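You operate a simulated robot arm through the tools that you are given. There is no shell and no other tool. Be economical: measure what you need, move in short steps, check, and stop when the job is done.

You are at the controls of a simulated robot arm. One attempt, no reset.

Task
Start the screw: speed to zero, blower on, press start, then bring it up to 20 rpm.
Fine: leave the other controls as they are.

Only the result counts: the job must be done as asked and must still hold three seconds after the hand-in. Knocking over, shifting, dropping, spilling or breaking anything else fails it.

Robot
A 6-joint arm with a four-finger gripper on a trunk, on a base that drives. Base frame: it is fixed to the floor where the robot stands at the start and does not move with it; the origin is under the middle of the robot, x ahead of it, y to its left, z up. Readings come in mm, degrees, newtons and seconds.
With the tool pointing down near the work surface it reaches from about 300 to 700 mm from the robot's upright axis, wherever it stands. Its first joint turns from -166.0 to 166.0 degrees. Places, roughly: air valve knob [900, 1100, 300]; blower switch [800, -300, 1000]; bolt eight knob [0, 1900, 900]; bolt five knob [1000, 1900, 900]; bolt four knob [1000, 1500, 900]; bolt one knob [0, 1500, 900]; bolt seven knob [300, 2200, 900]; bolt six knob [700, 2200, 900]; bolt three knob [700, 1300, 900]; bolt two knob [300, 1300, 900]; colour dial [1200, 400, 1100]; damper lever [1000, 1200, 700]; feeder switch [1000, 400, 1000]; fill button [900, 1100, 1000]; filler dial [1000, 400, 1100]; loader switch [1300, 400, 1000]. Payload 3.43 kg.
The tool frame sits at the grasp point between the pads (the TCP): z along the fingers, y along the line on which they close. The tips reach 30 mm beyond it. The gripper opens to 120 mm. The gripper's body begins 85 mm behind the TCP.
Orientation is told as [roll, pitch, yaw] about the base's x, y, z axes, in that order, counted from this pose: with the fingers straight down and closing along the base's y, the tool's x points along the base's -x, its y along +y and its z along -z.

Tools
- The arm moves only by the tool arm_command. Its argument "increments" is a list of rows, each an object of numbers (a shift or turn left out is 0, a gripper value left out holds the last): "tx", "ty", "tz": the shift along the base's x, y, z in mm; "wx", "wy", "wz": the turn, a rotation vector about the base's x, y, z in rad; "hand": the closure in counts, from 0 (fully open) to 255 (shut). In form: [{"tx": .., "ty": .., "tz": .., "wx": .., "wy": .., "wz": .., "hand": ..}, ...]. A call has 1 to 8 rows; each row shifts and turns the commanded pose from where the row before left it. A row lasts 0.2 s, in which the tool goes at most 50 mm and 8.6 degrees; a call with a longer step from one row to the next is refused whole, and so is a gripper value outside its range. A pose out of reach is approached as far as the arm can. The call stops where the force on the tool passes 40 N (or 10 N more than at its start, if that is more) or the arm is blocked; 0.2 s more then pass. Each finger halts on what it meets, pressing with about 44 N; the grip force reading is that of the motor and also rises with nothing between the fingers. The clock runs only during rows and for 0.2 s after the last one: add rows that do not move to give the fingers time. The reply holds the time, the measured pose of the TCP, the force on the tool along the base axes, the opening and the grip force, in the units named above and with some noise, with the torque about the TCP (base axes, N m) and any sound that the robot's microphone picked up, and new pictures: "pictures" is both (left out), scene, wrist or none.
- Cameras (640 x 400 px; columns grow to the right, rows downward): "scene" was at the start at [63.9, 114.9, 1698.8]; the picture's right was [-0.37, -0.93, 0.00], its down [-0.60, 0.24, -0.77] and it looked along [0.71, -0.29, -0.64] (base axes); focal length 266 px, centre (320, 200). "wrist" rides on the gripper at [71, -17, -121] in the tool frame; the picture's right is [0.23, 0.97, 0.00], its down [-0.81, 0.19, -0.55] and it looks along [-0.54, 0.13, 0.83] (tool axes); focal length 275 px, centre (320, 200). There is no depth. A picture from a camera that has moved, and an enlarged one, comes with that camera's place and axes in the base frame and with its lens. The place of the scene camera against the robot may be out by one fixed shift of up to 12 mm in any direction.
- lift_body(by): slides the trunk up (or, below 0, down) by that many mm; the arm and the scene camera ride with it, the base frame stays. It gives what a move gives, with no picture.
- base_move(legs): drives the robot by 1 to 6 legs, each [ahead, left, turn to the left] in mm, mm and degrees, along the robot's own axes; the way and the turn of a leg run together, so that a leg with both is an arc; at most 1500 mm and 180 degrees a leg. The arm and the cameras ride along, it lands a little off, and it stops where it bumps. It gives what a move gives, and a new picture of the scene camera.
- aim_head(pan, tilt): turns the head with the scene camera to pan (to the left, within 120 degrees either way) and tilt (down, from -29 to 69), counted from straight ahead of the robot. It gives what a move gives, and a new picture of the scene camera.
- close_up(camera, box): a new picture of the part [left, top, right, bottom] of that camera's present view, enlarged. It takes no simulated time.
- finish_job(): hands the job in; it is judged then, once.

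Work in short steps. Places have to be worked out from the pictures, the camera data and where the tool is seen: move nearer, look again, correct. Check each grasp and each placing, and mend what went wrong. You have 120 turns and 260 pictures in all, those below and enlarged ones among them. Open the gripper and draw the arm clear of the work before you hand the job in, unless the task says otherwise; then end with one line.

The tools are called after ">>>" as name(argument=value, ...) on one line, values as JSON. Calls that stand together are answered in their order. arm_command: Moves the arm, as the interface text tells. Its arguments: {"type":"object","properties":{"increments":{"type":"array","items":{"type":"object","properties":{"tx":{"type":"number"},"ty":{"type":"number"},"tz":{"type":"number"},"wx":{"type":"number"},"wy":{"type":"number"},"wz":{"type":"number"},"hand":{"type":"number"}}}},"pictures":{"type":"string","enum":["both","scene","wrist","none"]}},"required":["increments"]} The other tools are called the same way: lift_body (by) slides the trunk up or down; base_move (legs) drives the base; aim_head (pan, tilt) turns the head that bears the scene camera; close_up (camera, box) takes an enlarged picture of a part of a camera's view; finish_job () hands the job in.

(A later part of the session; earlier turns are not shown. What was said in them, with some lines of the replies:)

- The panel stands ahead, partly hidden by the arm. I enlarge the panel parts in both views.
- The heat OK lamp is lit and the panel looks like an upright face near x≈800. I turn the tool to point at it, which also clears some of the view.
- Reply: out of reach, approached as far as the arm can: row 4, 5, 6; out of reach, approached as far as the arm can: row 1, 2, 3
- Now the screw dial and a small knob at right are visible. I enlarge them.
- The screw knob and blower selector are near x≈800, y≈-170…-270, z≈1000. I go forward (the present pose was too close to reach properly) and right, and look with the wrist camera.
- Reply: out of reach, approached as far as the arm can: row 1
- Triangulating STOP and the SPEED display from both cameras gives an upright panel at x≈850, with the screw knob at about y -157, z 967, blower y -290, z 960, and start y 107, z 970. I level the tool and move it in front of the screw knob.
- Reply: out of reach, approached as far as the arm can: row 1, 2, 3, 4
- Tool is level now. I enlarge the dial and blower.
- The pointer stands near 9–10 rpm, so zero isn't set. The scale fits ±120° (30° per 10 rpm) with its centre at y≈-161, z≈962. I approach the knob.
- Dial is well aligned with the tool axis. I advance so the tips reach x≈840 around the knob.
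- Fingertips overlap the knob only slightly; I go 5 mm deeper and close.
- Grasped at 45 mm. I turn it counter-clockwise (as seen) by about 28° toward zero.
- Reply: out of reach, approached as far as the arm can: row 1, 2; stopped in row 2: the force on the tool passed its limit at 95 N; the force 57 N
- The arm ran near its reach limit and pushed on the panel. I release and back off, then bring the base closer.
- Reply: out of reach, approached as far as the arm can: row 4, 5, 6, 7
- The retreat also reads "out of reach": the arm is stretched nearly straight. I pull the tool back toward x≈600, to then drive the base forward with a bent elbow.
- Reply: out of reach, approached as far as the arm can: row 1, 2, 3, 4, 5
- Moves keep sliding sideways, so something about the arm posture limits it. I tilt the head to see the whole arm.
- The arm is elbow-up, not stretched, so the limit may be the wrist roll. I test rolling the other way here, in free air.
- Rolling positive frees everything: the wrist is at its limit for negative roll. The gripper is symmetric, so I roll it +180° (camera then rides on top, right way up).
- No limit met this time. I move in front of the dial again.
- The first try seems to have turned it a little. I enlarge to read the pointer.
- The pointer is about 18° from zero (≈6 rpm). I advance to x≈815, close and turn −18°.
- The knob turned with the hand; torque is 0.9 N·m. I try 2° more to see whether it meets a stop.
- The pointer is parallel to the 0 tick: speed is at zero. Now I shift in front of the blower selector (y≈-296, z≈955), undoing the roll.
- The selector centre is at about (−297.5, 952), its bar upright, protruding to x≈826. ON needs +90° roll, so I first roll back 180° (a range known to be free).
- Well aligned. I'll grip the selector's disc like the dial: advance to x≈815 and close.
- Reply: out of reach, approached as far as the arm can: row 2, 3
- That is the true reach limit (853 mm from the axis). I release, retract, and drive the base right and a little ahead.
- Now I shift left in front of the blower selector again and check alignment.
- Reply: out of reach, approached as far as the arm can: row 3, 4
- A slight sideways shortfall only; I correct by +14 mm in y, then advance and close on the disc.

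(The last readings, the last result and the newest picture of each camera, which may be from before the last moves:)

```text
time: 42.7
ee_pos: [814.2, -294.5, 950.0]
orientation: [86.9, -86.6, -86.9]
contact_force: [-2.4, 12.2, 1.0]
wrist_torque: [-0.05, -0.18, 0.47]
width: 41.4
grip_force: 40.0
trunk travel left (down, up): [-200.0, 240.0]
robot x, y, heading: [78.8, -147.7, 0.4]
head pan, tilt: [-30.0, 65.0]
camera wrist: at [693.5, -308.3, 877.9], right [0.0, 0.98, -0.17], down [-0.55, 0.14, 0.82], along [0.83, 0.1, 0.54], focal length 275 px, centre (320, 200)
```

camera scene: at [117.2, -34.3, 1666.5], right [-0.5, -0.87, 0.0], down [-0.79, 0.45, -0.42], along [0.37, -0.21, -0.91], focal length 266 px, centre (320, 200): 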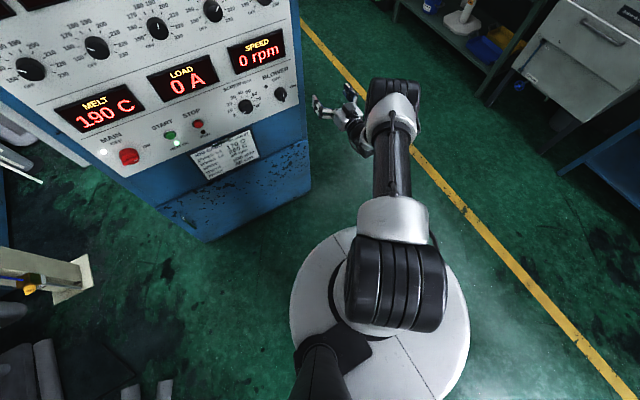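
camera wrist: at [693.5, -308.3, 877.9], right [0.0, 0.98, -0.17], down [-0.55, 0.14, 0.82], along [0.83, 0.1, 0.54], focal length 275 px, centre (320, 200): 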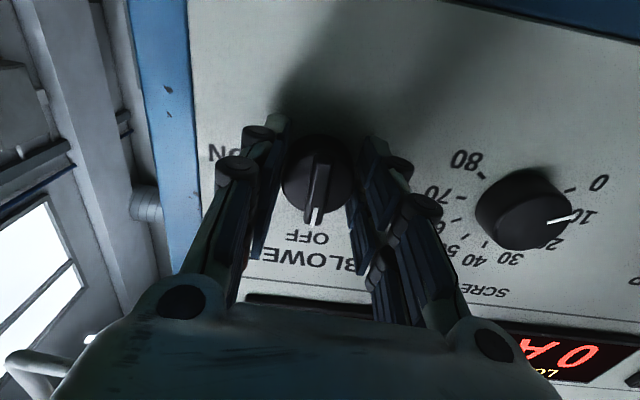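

Disc is gripped. I turn +45° first (clockwise as seen).

>>> arm_command(increments=[{"ty": 2}, {"wx": 0.13}, {"wx": 0.13}, {"wx": 0.13}, {"wx": 0.13}, {"wx": 0.13}, {"wx": 0.13}, {}], pictures="wrist")

```text
time: 44.5
ee_pos: [814.0, -292.3, 951.1]
orientation: [89.9, -42.0, -89.7]
contact_force: [-3.4, 23.7, 9.5]
wrist_torque: [-0.14, -0.57, 0.14]
width: 41.0
grip_force: 45.1
trunk travel left (down, up): [-200.0, 240.0]
robot x, y, heading: [82.4, -145.3, -0.1]
head pan, tilt: [-30.0, 65.0]
camera wrist: at [693.3, -251.1, 891.2], right [0.0, 0.82, 0.57], down [-0.55, -0.48, 0.69], along [0.84, -0.31, 0.45], focal length 275 px, centre (320, 200)
```

wrist: 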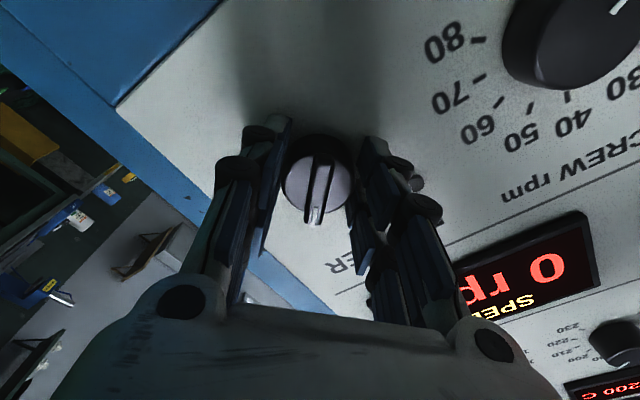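

It turns with the hand. Side force 24 N suggests the axis is a few mm further left; I shift +3 mm and continue 45°.

>>> arm_command(increments=[{"ty": 3}, {"wx": 0.13}, {"wx": 0.13}, {"wx": 0.13}, {"wx": 0.13}, {"wx": 0.13}, {"wx": 0.13}, {}], pictures="wrist")

```text
time: 46.3
ee_pos: [815.6, -290.8, 954.8]
orientation: [90.4, 2.7, -89.7]
contact_force: [4.7, 17.8, 26.3]
wrist_torque: [-0.13, -0.58, 0.23]
width: 41.1
grip_force: 45.5
trunk travel left (down, up): [-200.0, 240.0]
robot x, y, heading: [76.1, -148.6, 0.3]
head pan, tilt: [-30.0, 65.0]
camera wrist: at [693.3, -219.5, 940.2], right [-0.01, 0.18, 0.98], down [-0.55, -0.82, 0.15], along [0.84, -0.54, 0.11], focal length 275 px, centre (320, 200)
```

wrist: 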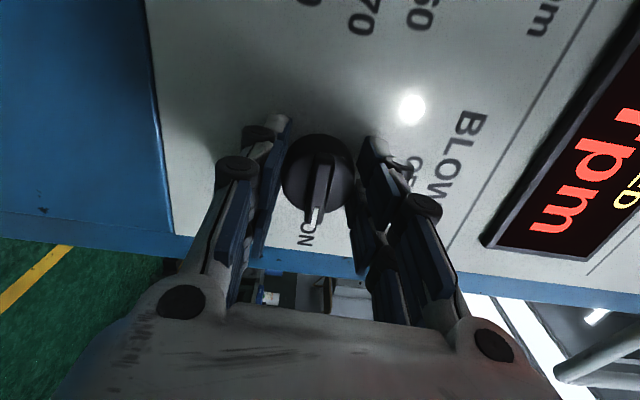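

The blower lamp is lit and the bar points to ON. I release and back off.

>>> arm_command(increments=[{"tz": 2}, {"hand": 0}, {"hand": 0}, {"hand": 0}, {"hand": 0}, {"tx": -20}, {"tx": -20}, {}], pictures="wrist")

```text
time: 48.1
ee_pos: [775.3, -292.4, 951.4]
orientation: [89.7, 2.9, -89.8]
contact_force: [0.2, -0.3, 0.8]
wrist_torque: [0.05, 0.0, -0.03]
width: 120.0
grip_force: 0.1
trunk travel left (down, up): [-200.0, 240.0]
robot x, y, heading: [77.7, -146.9, 0.2]
head pan, tilt: [-30.0, 65.0]
camera wrist: at [653.5, -221.6, 938.1], right [0.0, 0.18, 0.98], down [-0.55, -0.82, 0.15], along [0.84, -0.54, 0.1], focal length 275 px, centre (320, 200)
```

wrist: 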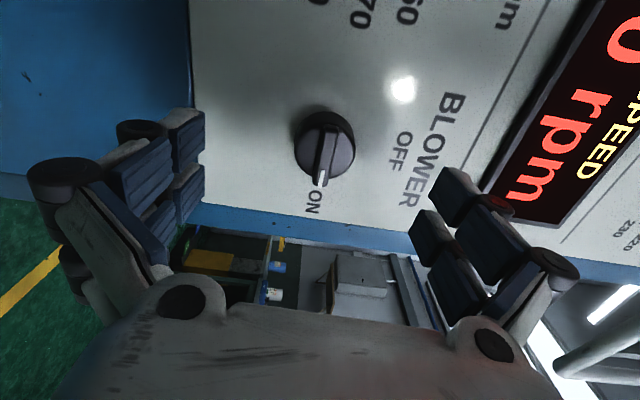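

Blower on, holding. I close the hand and move across to the START button (y≈107, z≈970), keeping the tips ~25 mm clear of the panel controls.

>>> arm_command(increments=[{"ty": 45, "tz": 3, "hand": 255}, {"ty": 49, "tz": 3}, {"ty": 49, "tz": 3}, {"ty": 49, "tz": 3}, {"ty": 49, "tz": 3}, {"ty": 49, "tz": 3}, {"ty": 49}, {}], pictures="wrist")

```text
time: 49.9
ee_pos: [718.3, -226.7, 969.4]
orientation: [89.9, 2.7, -87.5]
contact_force: [-1.1, 1.6, -0.2]
wrist_torque: [-0.01, -0.02, 0.02]
width: 0.0
grip_force: 19.2
out of reach, approached as far as the arm can: row 1, 2, 3, 4, 5, 6, 7
trunk travel left (down, up): [-200.0, 240.0]
robot x, y, heading: [77.5, -150.7, -0.1]
head pan, tilt: [-30.0, 65.0]
camera wrist: at [595.1, -160.0, 956.4], right [-0.01, 0.18, 0.98], down [-0.52, -0.84, 0.15], along [0.86, -0.51, 0.1], focal length 275 px, centre (320, 200)
```

wrist: 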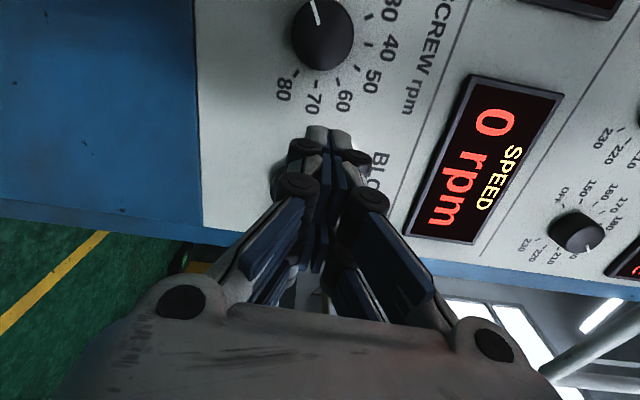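

The level tool pose only works with the target to the robot's right (about 150+ mm). So I drive the base left so that START lies at the same relative place.

>>> base_move(legs=[[0, 425, 0]])

>>> arm_command(increments=[{"tx": 10, "ty": -30, "wz": -0.03}, {"tx": 20, "ty": -30}, {"tx": 20, "ty": -20}, {}], pictures="wrist")

```text
time: 52.5
ee_pos: [718.6, 200.2, 969.8]
orientation: [89.9, 2.8, -87.5]
contact_force: [0.7, 0.3, 0.6]
wrist_torque: [-0.01, -0.01, 0.02]
width: 0.0
grip_force: 32.8
trunk travel left (down, up): [-200.0, 240.0]
robot x, y, heading: [74.8, 274.6, -0.1]
head pan, tilt: [-30.0, 65.0]
camera scene: at [116.4, 391.7, 1666.4], right [-0.5, -0.87, 0.0], down [-0.79, 0.45, -0.42], along [0.37, -0.21, -0.91], focal length 266 px, centre (320, 200)
```

scene: 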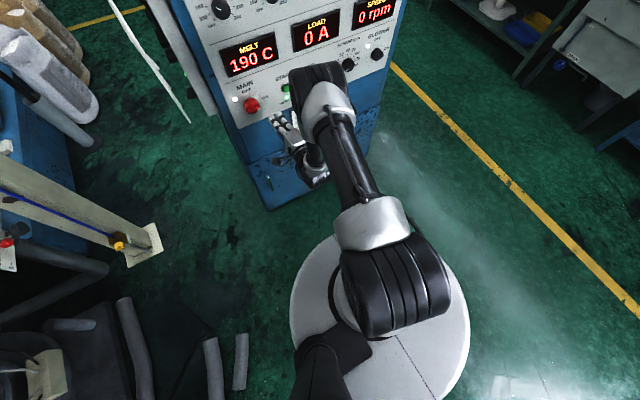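

```text
time: 53.5
ee_pos: [769.9, 118.0, 970.4]
orientation: [89.9, 2.9, -89.3]
contact_force: [-1.0, 0.5, 0.6]
wrist_torque: [0.01, 0.03, -0.02]
width: 0.0
grip_force: 33.9
trunk travel left (down, up): [-200.0, 240.0]
robot x, y, heading: [79.9, 274.5, 0.0]
head pan, tilt: [-30.0, 65.0]
camera wrist: at [647.3, 187.8, 956.1], right [0.0, 0.18, 0.98], down [-0.54, -0.83, 0.15], along [0.84, -0.53, 0.1], focal length 275 px, centre (320, 200)
```

wrist: 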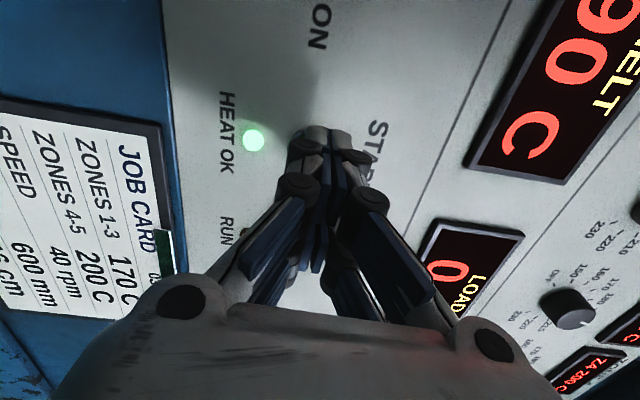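

START should be at y≈106, z≈967, just behind the closed tips. I align and advance toward it.

>>> arm_command(increments=[{"ty": -12, "tz": -3}, {"tx": 12}, {"tx": 12}, {"tx": 6}, {}], pictures="wrist")

>>> close_up(camera="wrist", box=[220, 60, 420, 220])

```text
time: 54.7
ee_pos: [798.7, 105.1, 966.2]
orientation: [89.8, 3.0, -89.2]
contact_force: [1.1, 0.1, 0.1]
wrist_torque: [0.03, 0.02, -0.03]
width: 0.0
grip_force: 33.6
trunk travel left (down, up): [-200.0, 240.0]
robot x, y, heading: [77.7, 274.2, 0.0]
head pan, tilt: [-30.0, 65.0]
camera wrist: at [677.7, 175.9, 953.3], right [0.0, 0.18, 0.98], down [-0.54, -0.83, 0.15], along [0.84, -0.53, 0.1], focal length 275 px, centre (320, 200)
```

wrist: 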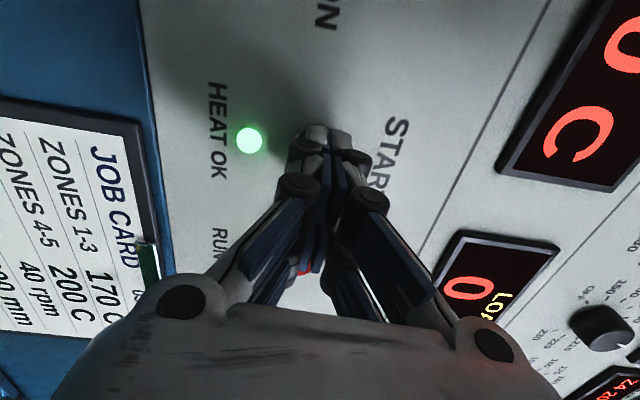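

```text
2.50 times, centred on (320, 140) of wrist
camera zoom: at [677.7, 175.9, 953.3], right [0.0, 0.18, 0.98], down [-0.54, -0.83, 0.15], along [0.84, -0.53, 0.1], focal length 688 px, centre (320, 350)
```

zoom: 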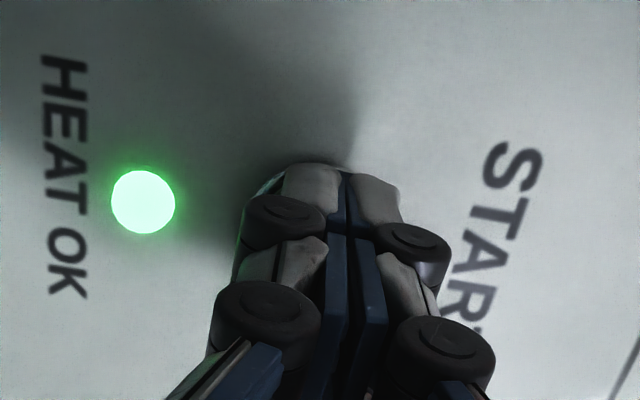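

A sliver of green shows the button behind the tips. I press forward in small steps.

>>> arm_command(increments=[{"tx": 4}, {"tx": 4}, {"tx": 3}, {"tx": 3}, {}], pictures="wrist")

```text
time: 55.9
ee_pos: [814.0, 105.8, 966.6]
orientation: [89.7, 2.9, -89.2]
contact_force: [-1.6, 0.5, 0.8]
wrist_torque: [-0.01, -0.03, -0.03]
width: 6.0
grip_force: 33.8
trunk travel left (down, up): [-200.0, 240.0]
robot x, y, heading: [81.6, 273.4, -0.1]
head pan, tilt: [-30.0, 65.0]
heard: click
camera wrist: at [691.1, 175.7, 953.3], right [0.0, 0.18, 0.98], down [-0.54, -0.83, 0.15], along [0.84, -0.53, 0.1], focal length 275 px, centre (320, 200)
```

wrist: 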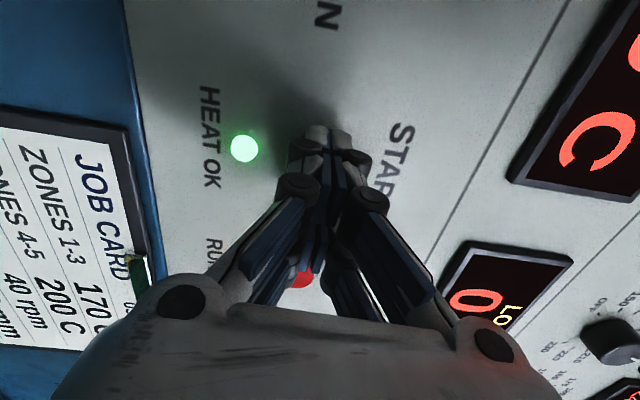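

A click was heard. I back off and look with the head at the RUN lamp.

>>> arm_command(increments=[{"tx": -15}, {"tx": -15}, {"tx": -15}, {}], pictures="wrist")

>>> aim_head(pan=-32, tilt=42)

```text
time: 56.9
ee_pos: [768.8, 104.6, 966.3]
orientation: [89.9, 2.8, -89.3]
contact_force: [-0.3, -0.8, 0.5]
wrist_torque: [-0.01, 0.01, -0.02]
width: 0.5
grip_force: 32.9
trunk travel left (down, up): [-200.0, 240.0]
robot x, y, heading: [76.5, 272.6, 0.0]
head pan, tilt: [-30.0, 65.0]
camera wrist: at [646.4, 175.7, 953.2], right [0.0, 0.18, 0.98], down [-0.54, -0.83, 0.15], along [0.84, -0.53, 0.1], focal length 275 px, centre (320, 200)
```

wrist: 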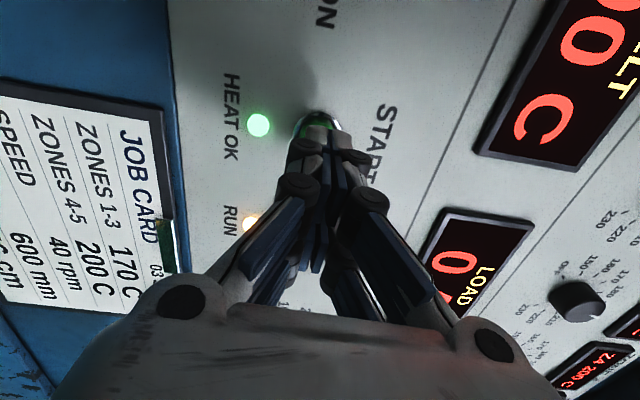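

```text
time: 57.8
ee_pos: [768.8, 106.1, 966.5]
orientation: [89.8, 2.8, -89.3]
contact_force: [-0.3, -0.1, -0.9]
wrist_torque: [0.01, 0.0, 0.0]
width: 0.0
grip_force: 33.6
trunk travel left (down, up): [-200.0, 240.0]
robot x, y, heading: [81.6, 271.9, 0.0]
head pan, tilt: [-32.0, 42.0]
camera scene: at [134.7, 377.0, 1695.7], right [-0.53, -0.85, 0.0], down [-0.57, 0.35, -0.74], along [0.63, -0.39, -0.67], focal length 266 px, centre (320, 200)
```

scene: 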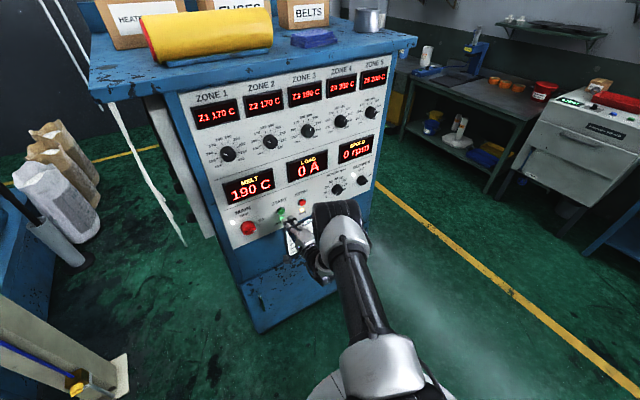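

RUN is lit. I drive right by 268 mm so the tool lands in front of the screw dial.

>>> base_move(legs=[[0, -268, 0]])

>>> arm_command(increments=[{"hand": 0}, {"hand": 0}, {"hand": 0}, {"hand": 0}, {"hand": 0}, {"hand": 0}, {}], pictures="wrist")

```text
time: 59.7
ee_pos: [767.2, -165.4, 966.4]
orientation: [89.7, 3.0, -89.4]
contact_force: [-0.2, -1.1, -0.8]
wrist_torque: [0.01, -0.03, 0.04]
width: 0.0
grip_force: 33.3
trunk travel left (down, up): [-200.0, 240.0]
robot x, y, heading: [79.3, 5.4, -0.4]
head pan, tilt: [-32.0, 42.0]
camera scene: at [134.7, 106.9, 1695.9], right [-0.53, -0.85, 0.0], down [-0.57, 0.36, -0.74], along [0.63, -0.4, -0.67], focal length 266 px, centre (320, 200)
```

scene: 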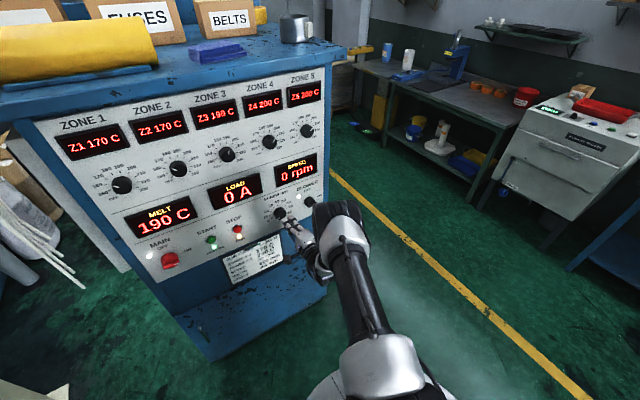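

```text
time: 61.3
ee_pos: [767.5, -165.2, 966.4]
orientation: [89.7, 2.8, -89.5]
contact_force: [-0.2, -0.3, 0.3]
wrist_torque: [0.02, 0.01, 0.02]
width: 117.4
grip_force: 0.0
trunk travel left (down, up): [-200.0, 240.0]
robot x, y, heading: [76.1, 9.3, 0.0]
head pan, tilt: [-32.0, 42.0]
camera wrist: at [645.8, -95.1, 953.2], right [0.0, 0.18, 0.98], down [-0.54, -0.83, 0.15], along [0.84, -0.53, 0.1], focal length 275 px, centre (320, 200)
```

wrist: 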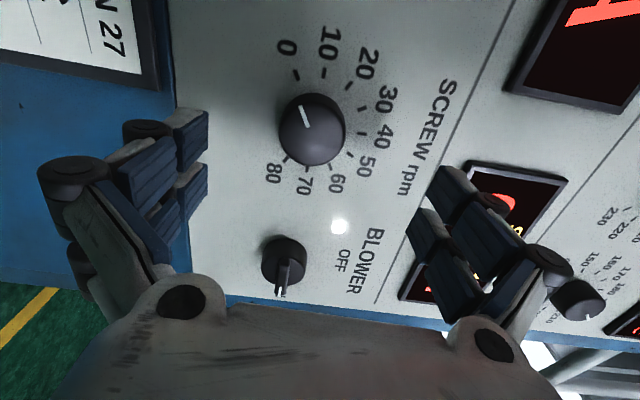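

Dial in view at 0. I align, advance to x≈814 and grip (fingers above and below).

>>> arm_command(increments=[{"ty": 4.5, "tz": -4}, {"tx": 16}, {"tx": 16}, {"tx": 15}, {"hand": 200}, {"hand": 200}, {"hand": 200}, {"hand": 200}], pictures="none")

>>> arm_command(increments=[{}, {}, {"wx": 0.13}, {"wx": 0.13}, {"wx": 0.13}, {"wx": 0.13}, {}], pictures="both")

>>> close_up(camera="scene", box=[200, 140, 340, 240])

```text
time: 63.1
ee_pos: [813.8, -160.8, 960.2]
orientation: [89.6, 2.9, -89.4]
contact_force: [1.5, 0.5, -5.7]
wrist_torque: [-0.03, 0.08, -0.01]
width: 45.5
grip_force: 3.7
trunk travel left (down, up): [-200.0, 240.0]
robot x, y, heading: [76.0, 7.4, -0.2]
head pan, tilt: [-32.0, 42.0]
```

```text
time: 64.7
ee_pos: [814.4, -160.2, 960.0]
orientation: [89.8, 32.7, -89.4]
contact_force: [-9.9, 1.7, -15.0]
wrist_torque: [0.02, 0.35, 0.75]
width: 44.5
grip_force: 44.6
trunk travel left (down, up): [-200.0, 240.0]
robot x, y, heading: [76.3, 4.1, -0.3]
head pan, tilt: [-32.0, 42.0]
camera scene: at [135.3, 107.7, 1695.7], right [-0.53, -0.85, 0.0], down [-0.57, 0.36, -0.74], along [0.63, -0.4, -0.67], focal length 266 px, centre (320, 200)
camera wrist: at [692.5, -93.4, 984.4], right [0.0, -0.33, 0.94], down [-0.54, -0.79, -0.28], along [0.84, -0.51, -0.19], focal length 275 px, centre (320, 200)
```

scene: 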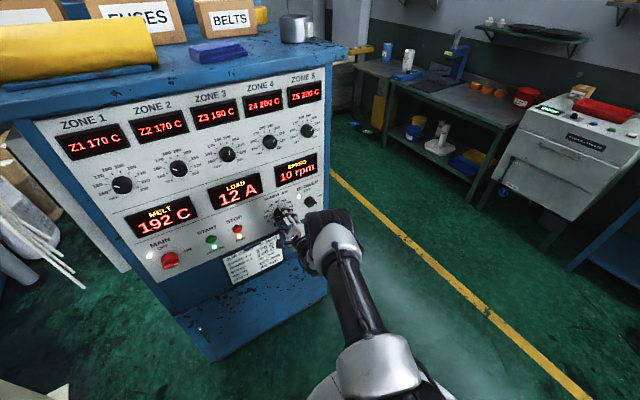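
wrist: 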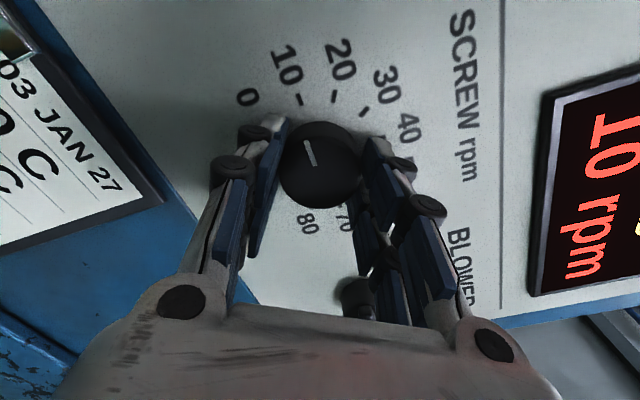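

```text
4.00 times, centred on (270, 190) of scene
camera zoom: at [135.3, 107.7, 1695.7], right [-0.53, -0.85, 0.0], down [-0.57, 0.36, -0.74], along [0.63, -0.4, -0.67], focal length 1064 px, centre (520, 240)
```

zoom: 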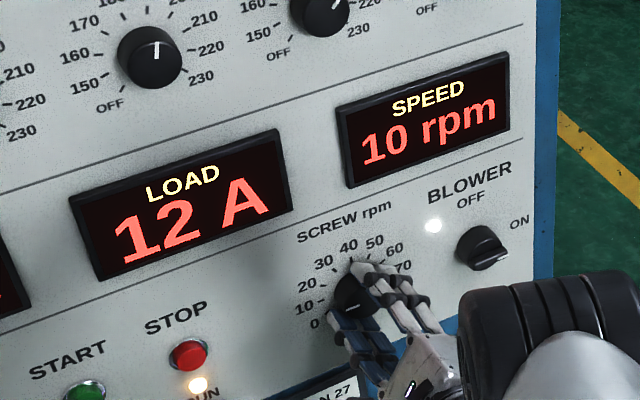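

It runs at 10 rpm after 30°, as computed. I turn 30° more.

>>> arm_command(increments=[{"wx": 0.13, "tz": -1}, {"wx": 0.13}, {"wx": 0.13}, {"wx": 0.13}, {}, {}], pictures="wrist")

>>> close_up(camera="scene", box=[200, 140, 340, 240])

```text
time: 66.1
ee_pos: [814.6, -160.1, 960.1]
orientation: [90.4, 62.5, -89.1]
contact_force: [-13.5, 4.9, -17.3]
wrist_torque: [-0.04, 0.36, 0.53]
width: 44.5
grip_force: 45.2
trunk travel left (down, up): [-200.0, 240.0]
robot x, y, heading: [78.2, 8.5, -0.6]
head pan, tilt: [-32.0, 42.0]
camera wrist: at [692.6, -114.2, 1014.5], right [0.0, -0.76, 0.65], down [-0.55, -0.55, -0.63], along [0.84, -0.35, -0.41], focal length 275 px, centre (320, 200)
```

wrist: 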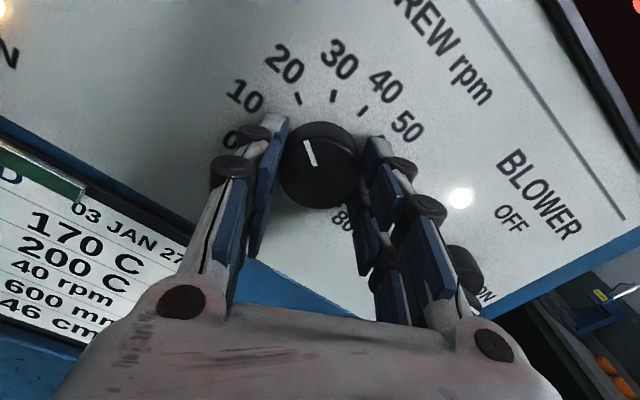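

```text
4.00 times, centred on (270, 190) of scene
camera zoom: at [134.9, 108.1, 1695.7], right [-0.53, -0.85, 0.0], down [-0.57, 0.36, -0.74], along [0.63, -0.4, -0.67], focal length 1064 px, centre (520, 240)
```

zoom: 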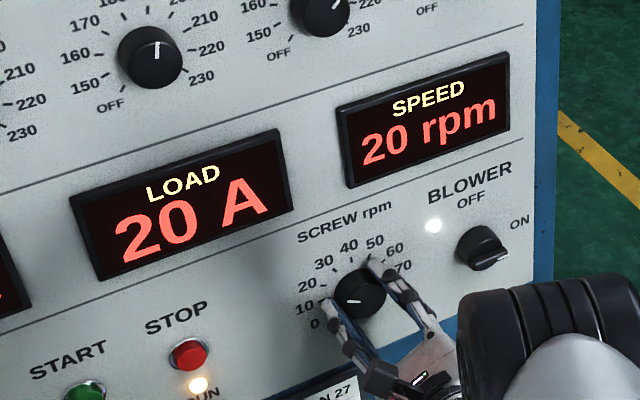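

The display reads 20 rpm. I release, retract, and check that it still holds.

>>> arm_command(increments=[{"hand": 0}, {"hand": 0}, {"hand": 0}, {"hand": 0}, {"tx": -20}, {"tx": -25}, {"tx": -20}, {}], pictures="wrist")

>>> close_up(camera="scene", box=[100, 80, 340, 280])

>>> close_up(camera="scene", box=[200, 140, 340, 240])

```text
time: 67.9
ee_pos: [750.2, -160.5, 961.7]
orientation: [91.1, 62.4, -88.6]
contact_force: [0.4, 0.5, -0.4]
wrist_torque: [0.02, -0.01, -0.03]
width: 120.2
grip_force: 0.1
trunk travel left (down, up): [-200.0, 240.0]
robot x, y, heading: [78.6, 5.3, -0.3]
head pan, tilt: [-32.0, 42.0]
camera wrist: at [628.1, -114.7, 1015.5], right [0.0, -0.76, 0.65], down [-0.54, -0.55, -0.63], along [0.84, -0.36, -0.41], focal length 275 px, centre (320, 200)
```

wrist: 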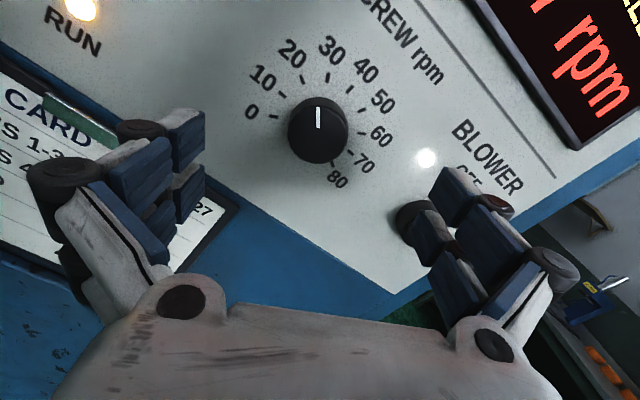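

```text
2.00 times, centred on (220, 180) of scene
camera zoom: at [134.8, 107.9, 1695.8], right [-0.53, -0.85, 0.0], down [-0.57, 0.36, -0.74], along [0.63, -0.4, -0.67], focal length 532 px, centre (520, 240)
```

zoom: 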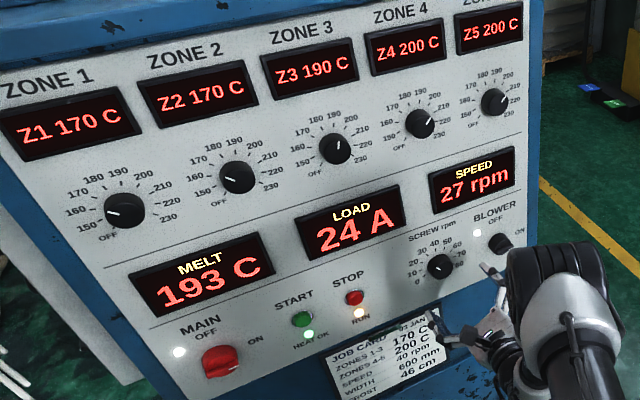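

```text
4.00 times, centred on (270, 190) of scene
camera zoom: at [134.8, 107.9, 1695.8], right [-0.53, -0.85, 0.0], down [-0.57, 0.36, -0.74], along [0.63, -0.4, -0.67], focal length 1064 px, centre (520, 240)
```

zoom: 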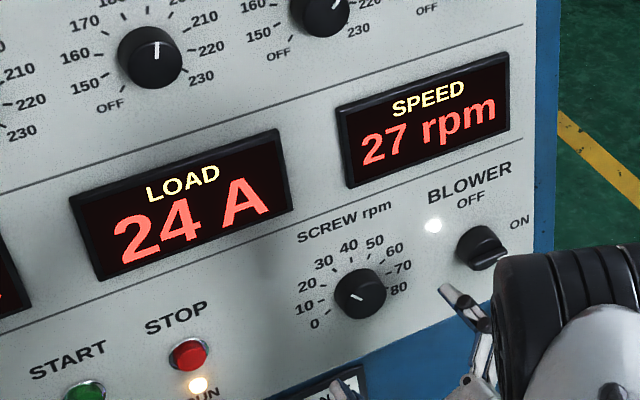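

The display now says 27 and the pointer looks shifted. I wait a moment and look once more, enlarging the dial.

>>> arm_command(increments=[{}, {}, {}], pictures="none")

>>> close_up(camera="scene", box=[260, 140, 340, 220])

>>> close_up(camera="wrist", box=[240, 60, 400, 200])

```text
time: 68.7
ee_pos: [750.7, -160.1, 960.9]
orientation: [90.9, 62.4, -88.8]
contact_force: [-0.4, -0.8, -0.2]
wrist_torque: [-0.01, 0.0, -0.01]
width: 119.9
grip_force: 0.1
trunk travel left (down, up): [-200.0, 240.0]
robot x, y, heading: [76.6, 5.2, -0.4]
head pan, tilt: [-32.0, 42.0]
```

```text
5.00 times, centred on (300, 180) of scene
camera zoom: at [134.7, 107.9, 1695.8], right [-0.53, -0.85, 0.0], down [-0.57, 0.36, -0.74], along [0.63, -0.4, -0.67], focal length 1330 px, centre (420, 300)
```

zoom: 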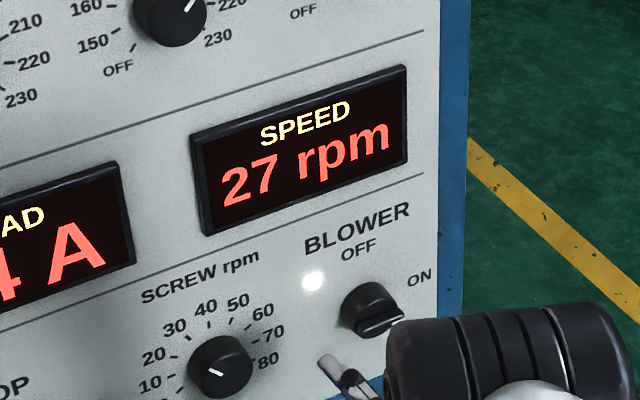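

```text
2.86 times, centred on (320, 130) of wrist
camera zoom: at [628.2, -114.7, 1015.3], right [0.0, -0.76, 0.65], down [-0.54, -0.55, -0.63], along [0.84, -0.36, -0.41], focal length 786 px, centre (320, 400)
```

zoom: 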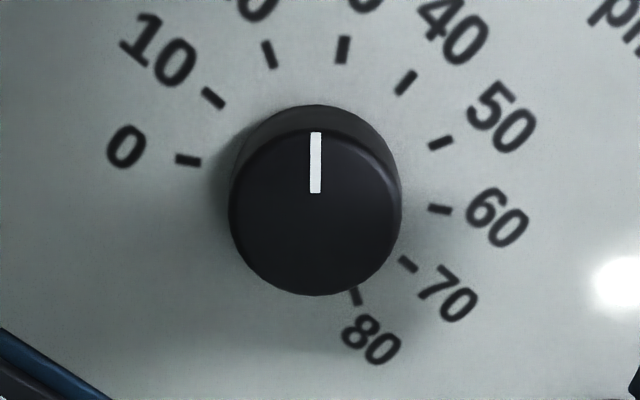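

Releasing dragged the knob to 27 rpm, probably because of the leftover 17 N side load. I regrip with the hand rolled +21° and no preload, then turn back 21°.

>>> arm_command(increments=[{"tx": 20, "wx": 0.122}, {"tx": 20, "wx": 0.122}, {"tx": 22, "wx": 0.122}, {}, {"hand": 120}, {"hand": 180}, {"hand": 180}, {"hand": 180}], pictures="none")

>>> arm_command(increments=[{}, {}], pictures="wrist")

>>> close_up(camera="scene", box=[200, 140, 340, 240])

```text
time: 70.5
ee_pos: [812.7, -160.7, 961.3]
orientation: [95.1, 83.4, -84.7]
contact_force: [-0.2, 0.4, 0.2]
wrist_torque: [-0.01, 0.0, 0.0]
width: 51.0
grip_force: 2.6
trunk travel left (down, up): [-200.0, 240.0]
robot x, y, heading: [76.5, 4.1, -0.0]
head pan, tilt: [-32.0, 42.0]
```

```text
time: 71.1
ee_pos: [810.9, -160.4, 960.7]
orientation: [94.6, 83.4, -85.1]
contact_force: [-0.6, 4.9, -2.0]
wrist_torque: [0.02, 0.0, 0.26]
width: 44.4
grip_force: 40.2
trunk travel left (down, up): [-200.0, 240.0]
robot x, y, heading: [78.4, 6.4, 0.0]
head pan, tilt: [-32.0, 42.0]
camera wrist: at [689.9, -136.5, 1028.6], right [0.0, -0.94, 0.34], down [-0.54, -0.29, -0.79], along [0.84, -0.18, -0.51], focal length 275 px, centre (320, 200)
```

wrist: 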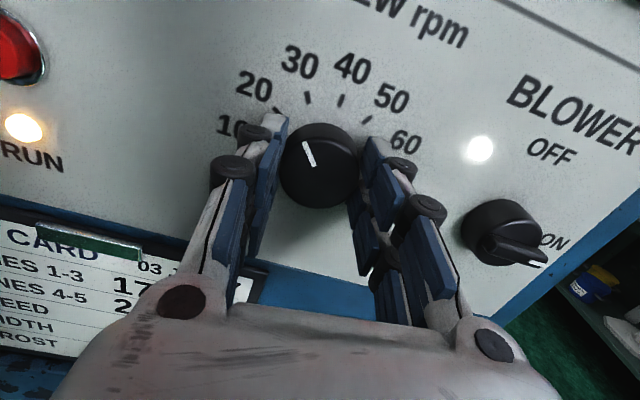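

```text
4.00 times, centred on (270, 190) of scene
camera zoom: at [134.6, 108.6, 1695.8], right [-0.53, -0.85, 0.0], down [-0.57, 0.36, -0.74], along [0.63, -0.4, -0.67], focal length 1064 px, centre (520, 240)
```

zoom: 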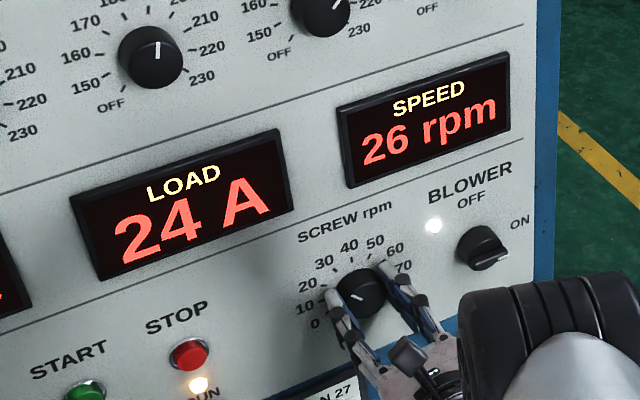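

Reads 26 in the grip with little load. I turn back 18° and look before releasing.

>>> arm_command(increments=[{"wx": -0.08}, {"wx": -0.08}, {"wx": -0.08}, {"wx": -0.075}, {}, {}], pictures="none")

>>> close_up(camera="scene", box=[200, 140, 340, 240])

```text
time: 72.5
ee_pos: [811.7, -160.0, 960.6]
orientation: [90.8, 65.3, -88.7]
contact_force: [-3.1, 9.3, -4.0]
wrist_torque: [0.03, 0.13, 0.36]
width: 44.2
grip_force: 44.9
trunk travel left (down, up): [-200.0, 240.0]
robot x, y, heading: [81.2, 10.4, 0.0]
head pan, tilt: [-32.0, 42.0]
```

```text
4.00 times, centred on (270, 190) of scene
camera zoom: at [134.9, 109.1, 1695.7], right [-0.53, -0.85, 0.0], down [-0.57, 0.36, -0.74], along [0.63, -0.4, -0.67], focal length 1064 px, centre (520, 240)
```

zoom: 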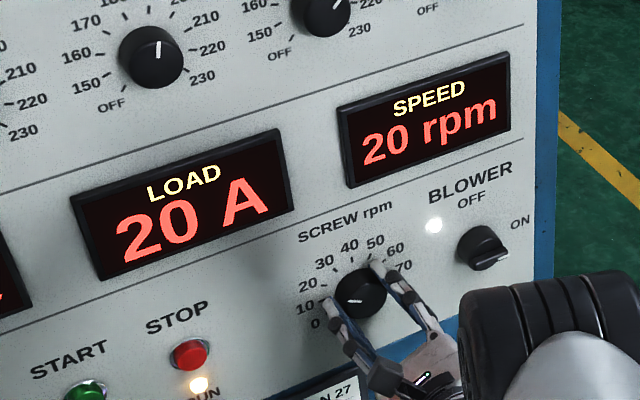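

20 rpm with small loads. I ease the side force and open slowly, in small counts.

>>> arm_command(increments=[{"ty": 0.6, "tz": -0.3}, {"hand": 165}, {"hand": 160}, {"hand": 157}, {"hand": 154}, {"hand": 150}, {"hand": 145}, {"hand": 140}], pictures="none")

>>> close_up(camera="scene", box=[200, 140, 340, 240])

```text
time: 74.3
ee_pos: [812.7, -160.4, 960.5]
orientation: [91.1, 65.4, -88.5]
contact_force: [0.5, 0.3, -0.6]
wrist_torque: [-0.01, 0.0, -0.01]
width: 54.0
grip_force: 0.0
trunk travel left (down, up): [-200.0, 240.0]
robot x, y, heading: [76.8, 8.2, -0.2]
head pan, tilt: [-32.0, 42.0]
```

```text
4.00 times, centred on (270, 190) of scene
camera zoom: at [134.7, 107.9, 1695.8], right [-0.53, -0.85, 0.0], down [-0.57, 0.36, -0.74], along [0.63, -0.4, -0.67], focal length 1064 px, centre (520, 240)
```

zoom: 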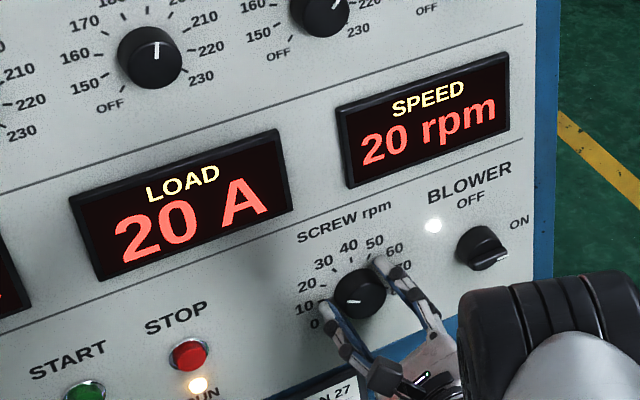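

Released and still 20 rpm. I open further and retract.

>>> arm_command(increments=[{"hand": 100}, {"hand": 60}, {"hand": 30}, {"hand": 0}, {"hand": 0}, {"tx": -15}, {"tx": -25}, {"tx": -25}], pictures="wrist")

>>> close_up(camera="scene", box=[100, 80, 340, 280])

>>> close_up(camera="wrist", box=[240, 60, 400, 200])

```text
time: 76.1
ee_pos: [745.3, -160.2, 961.7]
orientation: [91.3, 65.4, -88.5]
contact_force: [0.1, -0.1, 0.0]
wrist_torque: [0.02, 0.01, -0.02]
width: 120.1
grip_force: 0.0
trunk travel left (down, up): [-200.0, 240.0]
robot x, y, heading: [79.3, 4.1, -0.2]
head pan, tilt: [-32.0, 42.0]
camera wrist: at [624.4, -116.6, 1017.8], right [0.0, -0.79, 0.61], down [-0.54, -0.52, -0.66], along [0.84, -0.33, -0.43], focal length 275 px, centre (320, 200)
```

wrist: 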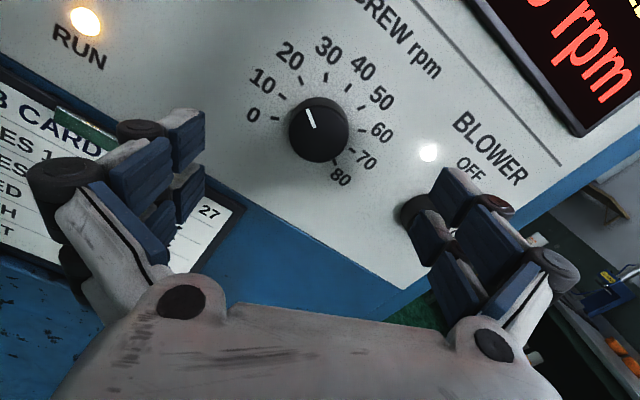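

```text
2.00 times, centred on (220, 180) of scene
camera zoom: at [134.3, 107.8, 1695.8], right [-0.53, -0.85, 0.0], down [-0.57, 0.36, -0.74], along [0.63, -0.4, -0.67], focal length 532 px, centre (520, 240)
```

zoom: 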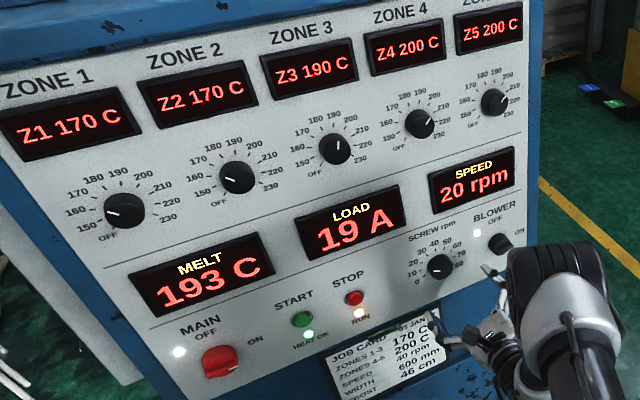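

```text
2.86 times, centred on (320, 130) of wrist
camera zoom: at [624.4, -116.6, 1017.8], right [0.0, -0.79, 0.61], down [-0.54, -0.52, -0.66], along [0.84, -0.33, -0.43], focal length 786 px, centre (320, 400)
```

zoom: 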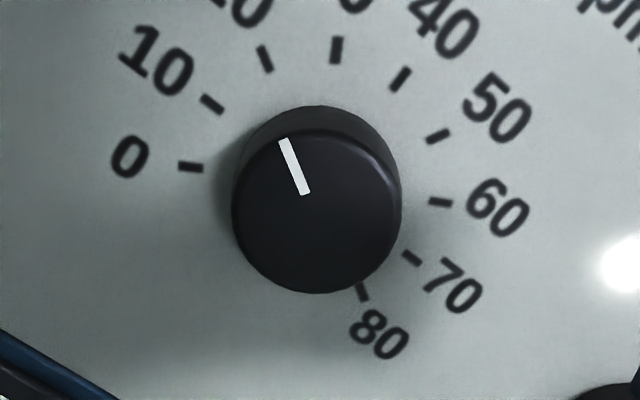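

The screw runs at 20 rpm, blower and run lamps lit, the other dials untouched. I draw the robot back 80 mm to its starting line and check once more.

>>> base_move(legs=[[-80, 0, 0]])

>>> close_up(camera="scene", box=[150, 100, 350, 240])

```text
time: 77.2
ee_pos: [666.1, -160.3, 961.9]
orientation: [91.3, 65.4, -88.4]
contact_force: [-0.7, 0.0, 0.3]
wrist_torque: [-0.02, 0.04, 0.01]
width: 120.1
grip_force: 0.1
trunk travel left (down, up): [-200.0, 240.0]
robot x, y, heading: [-0.2, 9.1, -0.1]
head pan, tilt: [-32.0, 42.0]
camera scene: at [54.1, 108.1, 1695.9], right [-0.53, -0.85, 0.0], down [-0.57, 0.36, -0.74], along [0.63, -0.4, -0.67], focal length 266 px, centre (320, 200)
```

scene: 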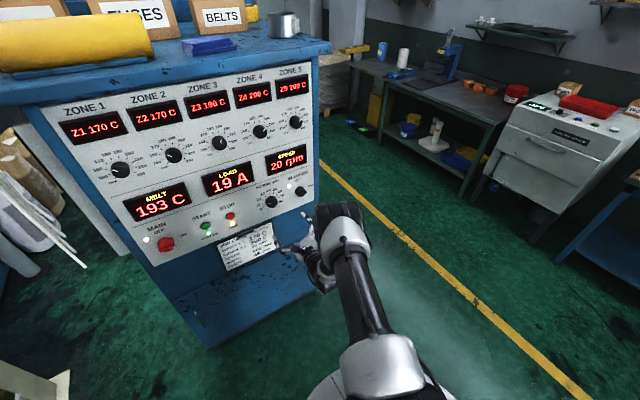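

```text
2.86 times, centred on (250, 170) of scene
camera zoom: at [54.1, 108.1, 1695.9], right [-0.53, -0.85, 0.0], down [-0.57, 0.36, -0.74], along [0.63, -0.4, -0.67], focal length 760 px, centre (520, 286)
```

zoom: 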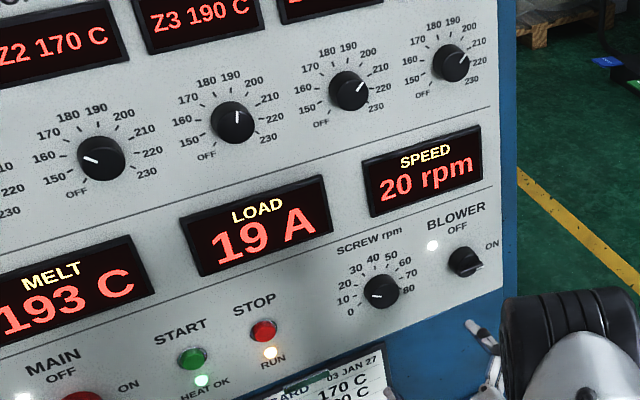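

All is steady at 20 rpm with the arm clear; I hand the job in.

>>> finish_job()

```text
The job is handed in.
```

The screw is running at a steady 20 rpm. I set the speed to zero, switched the blower on and pressed start, in that order, before bringing it up. The dial slipped to 27 rpm when I first let go, and I turned it back to 20. No other control was changed.
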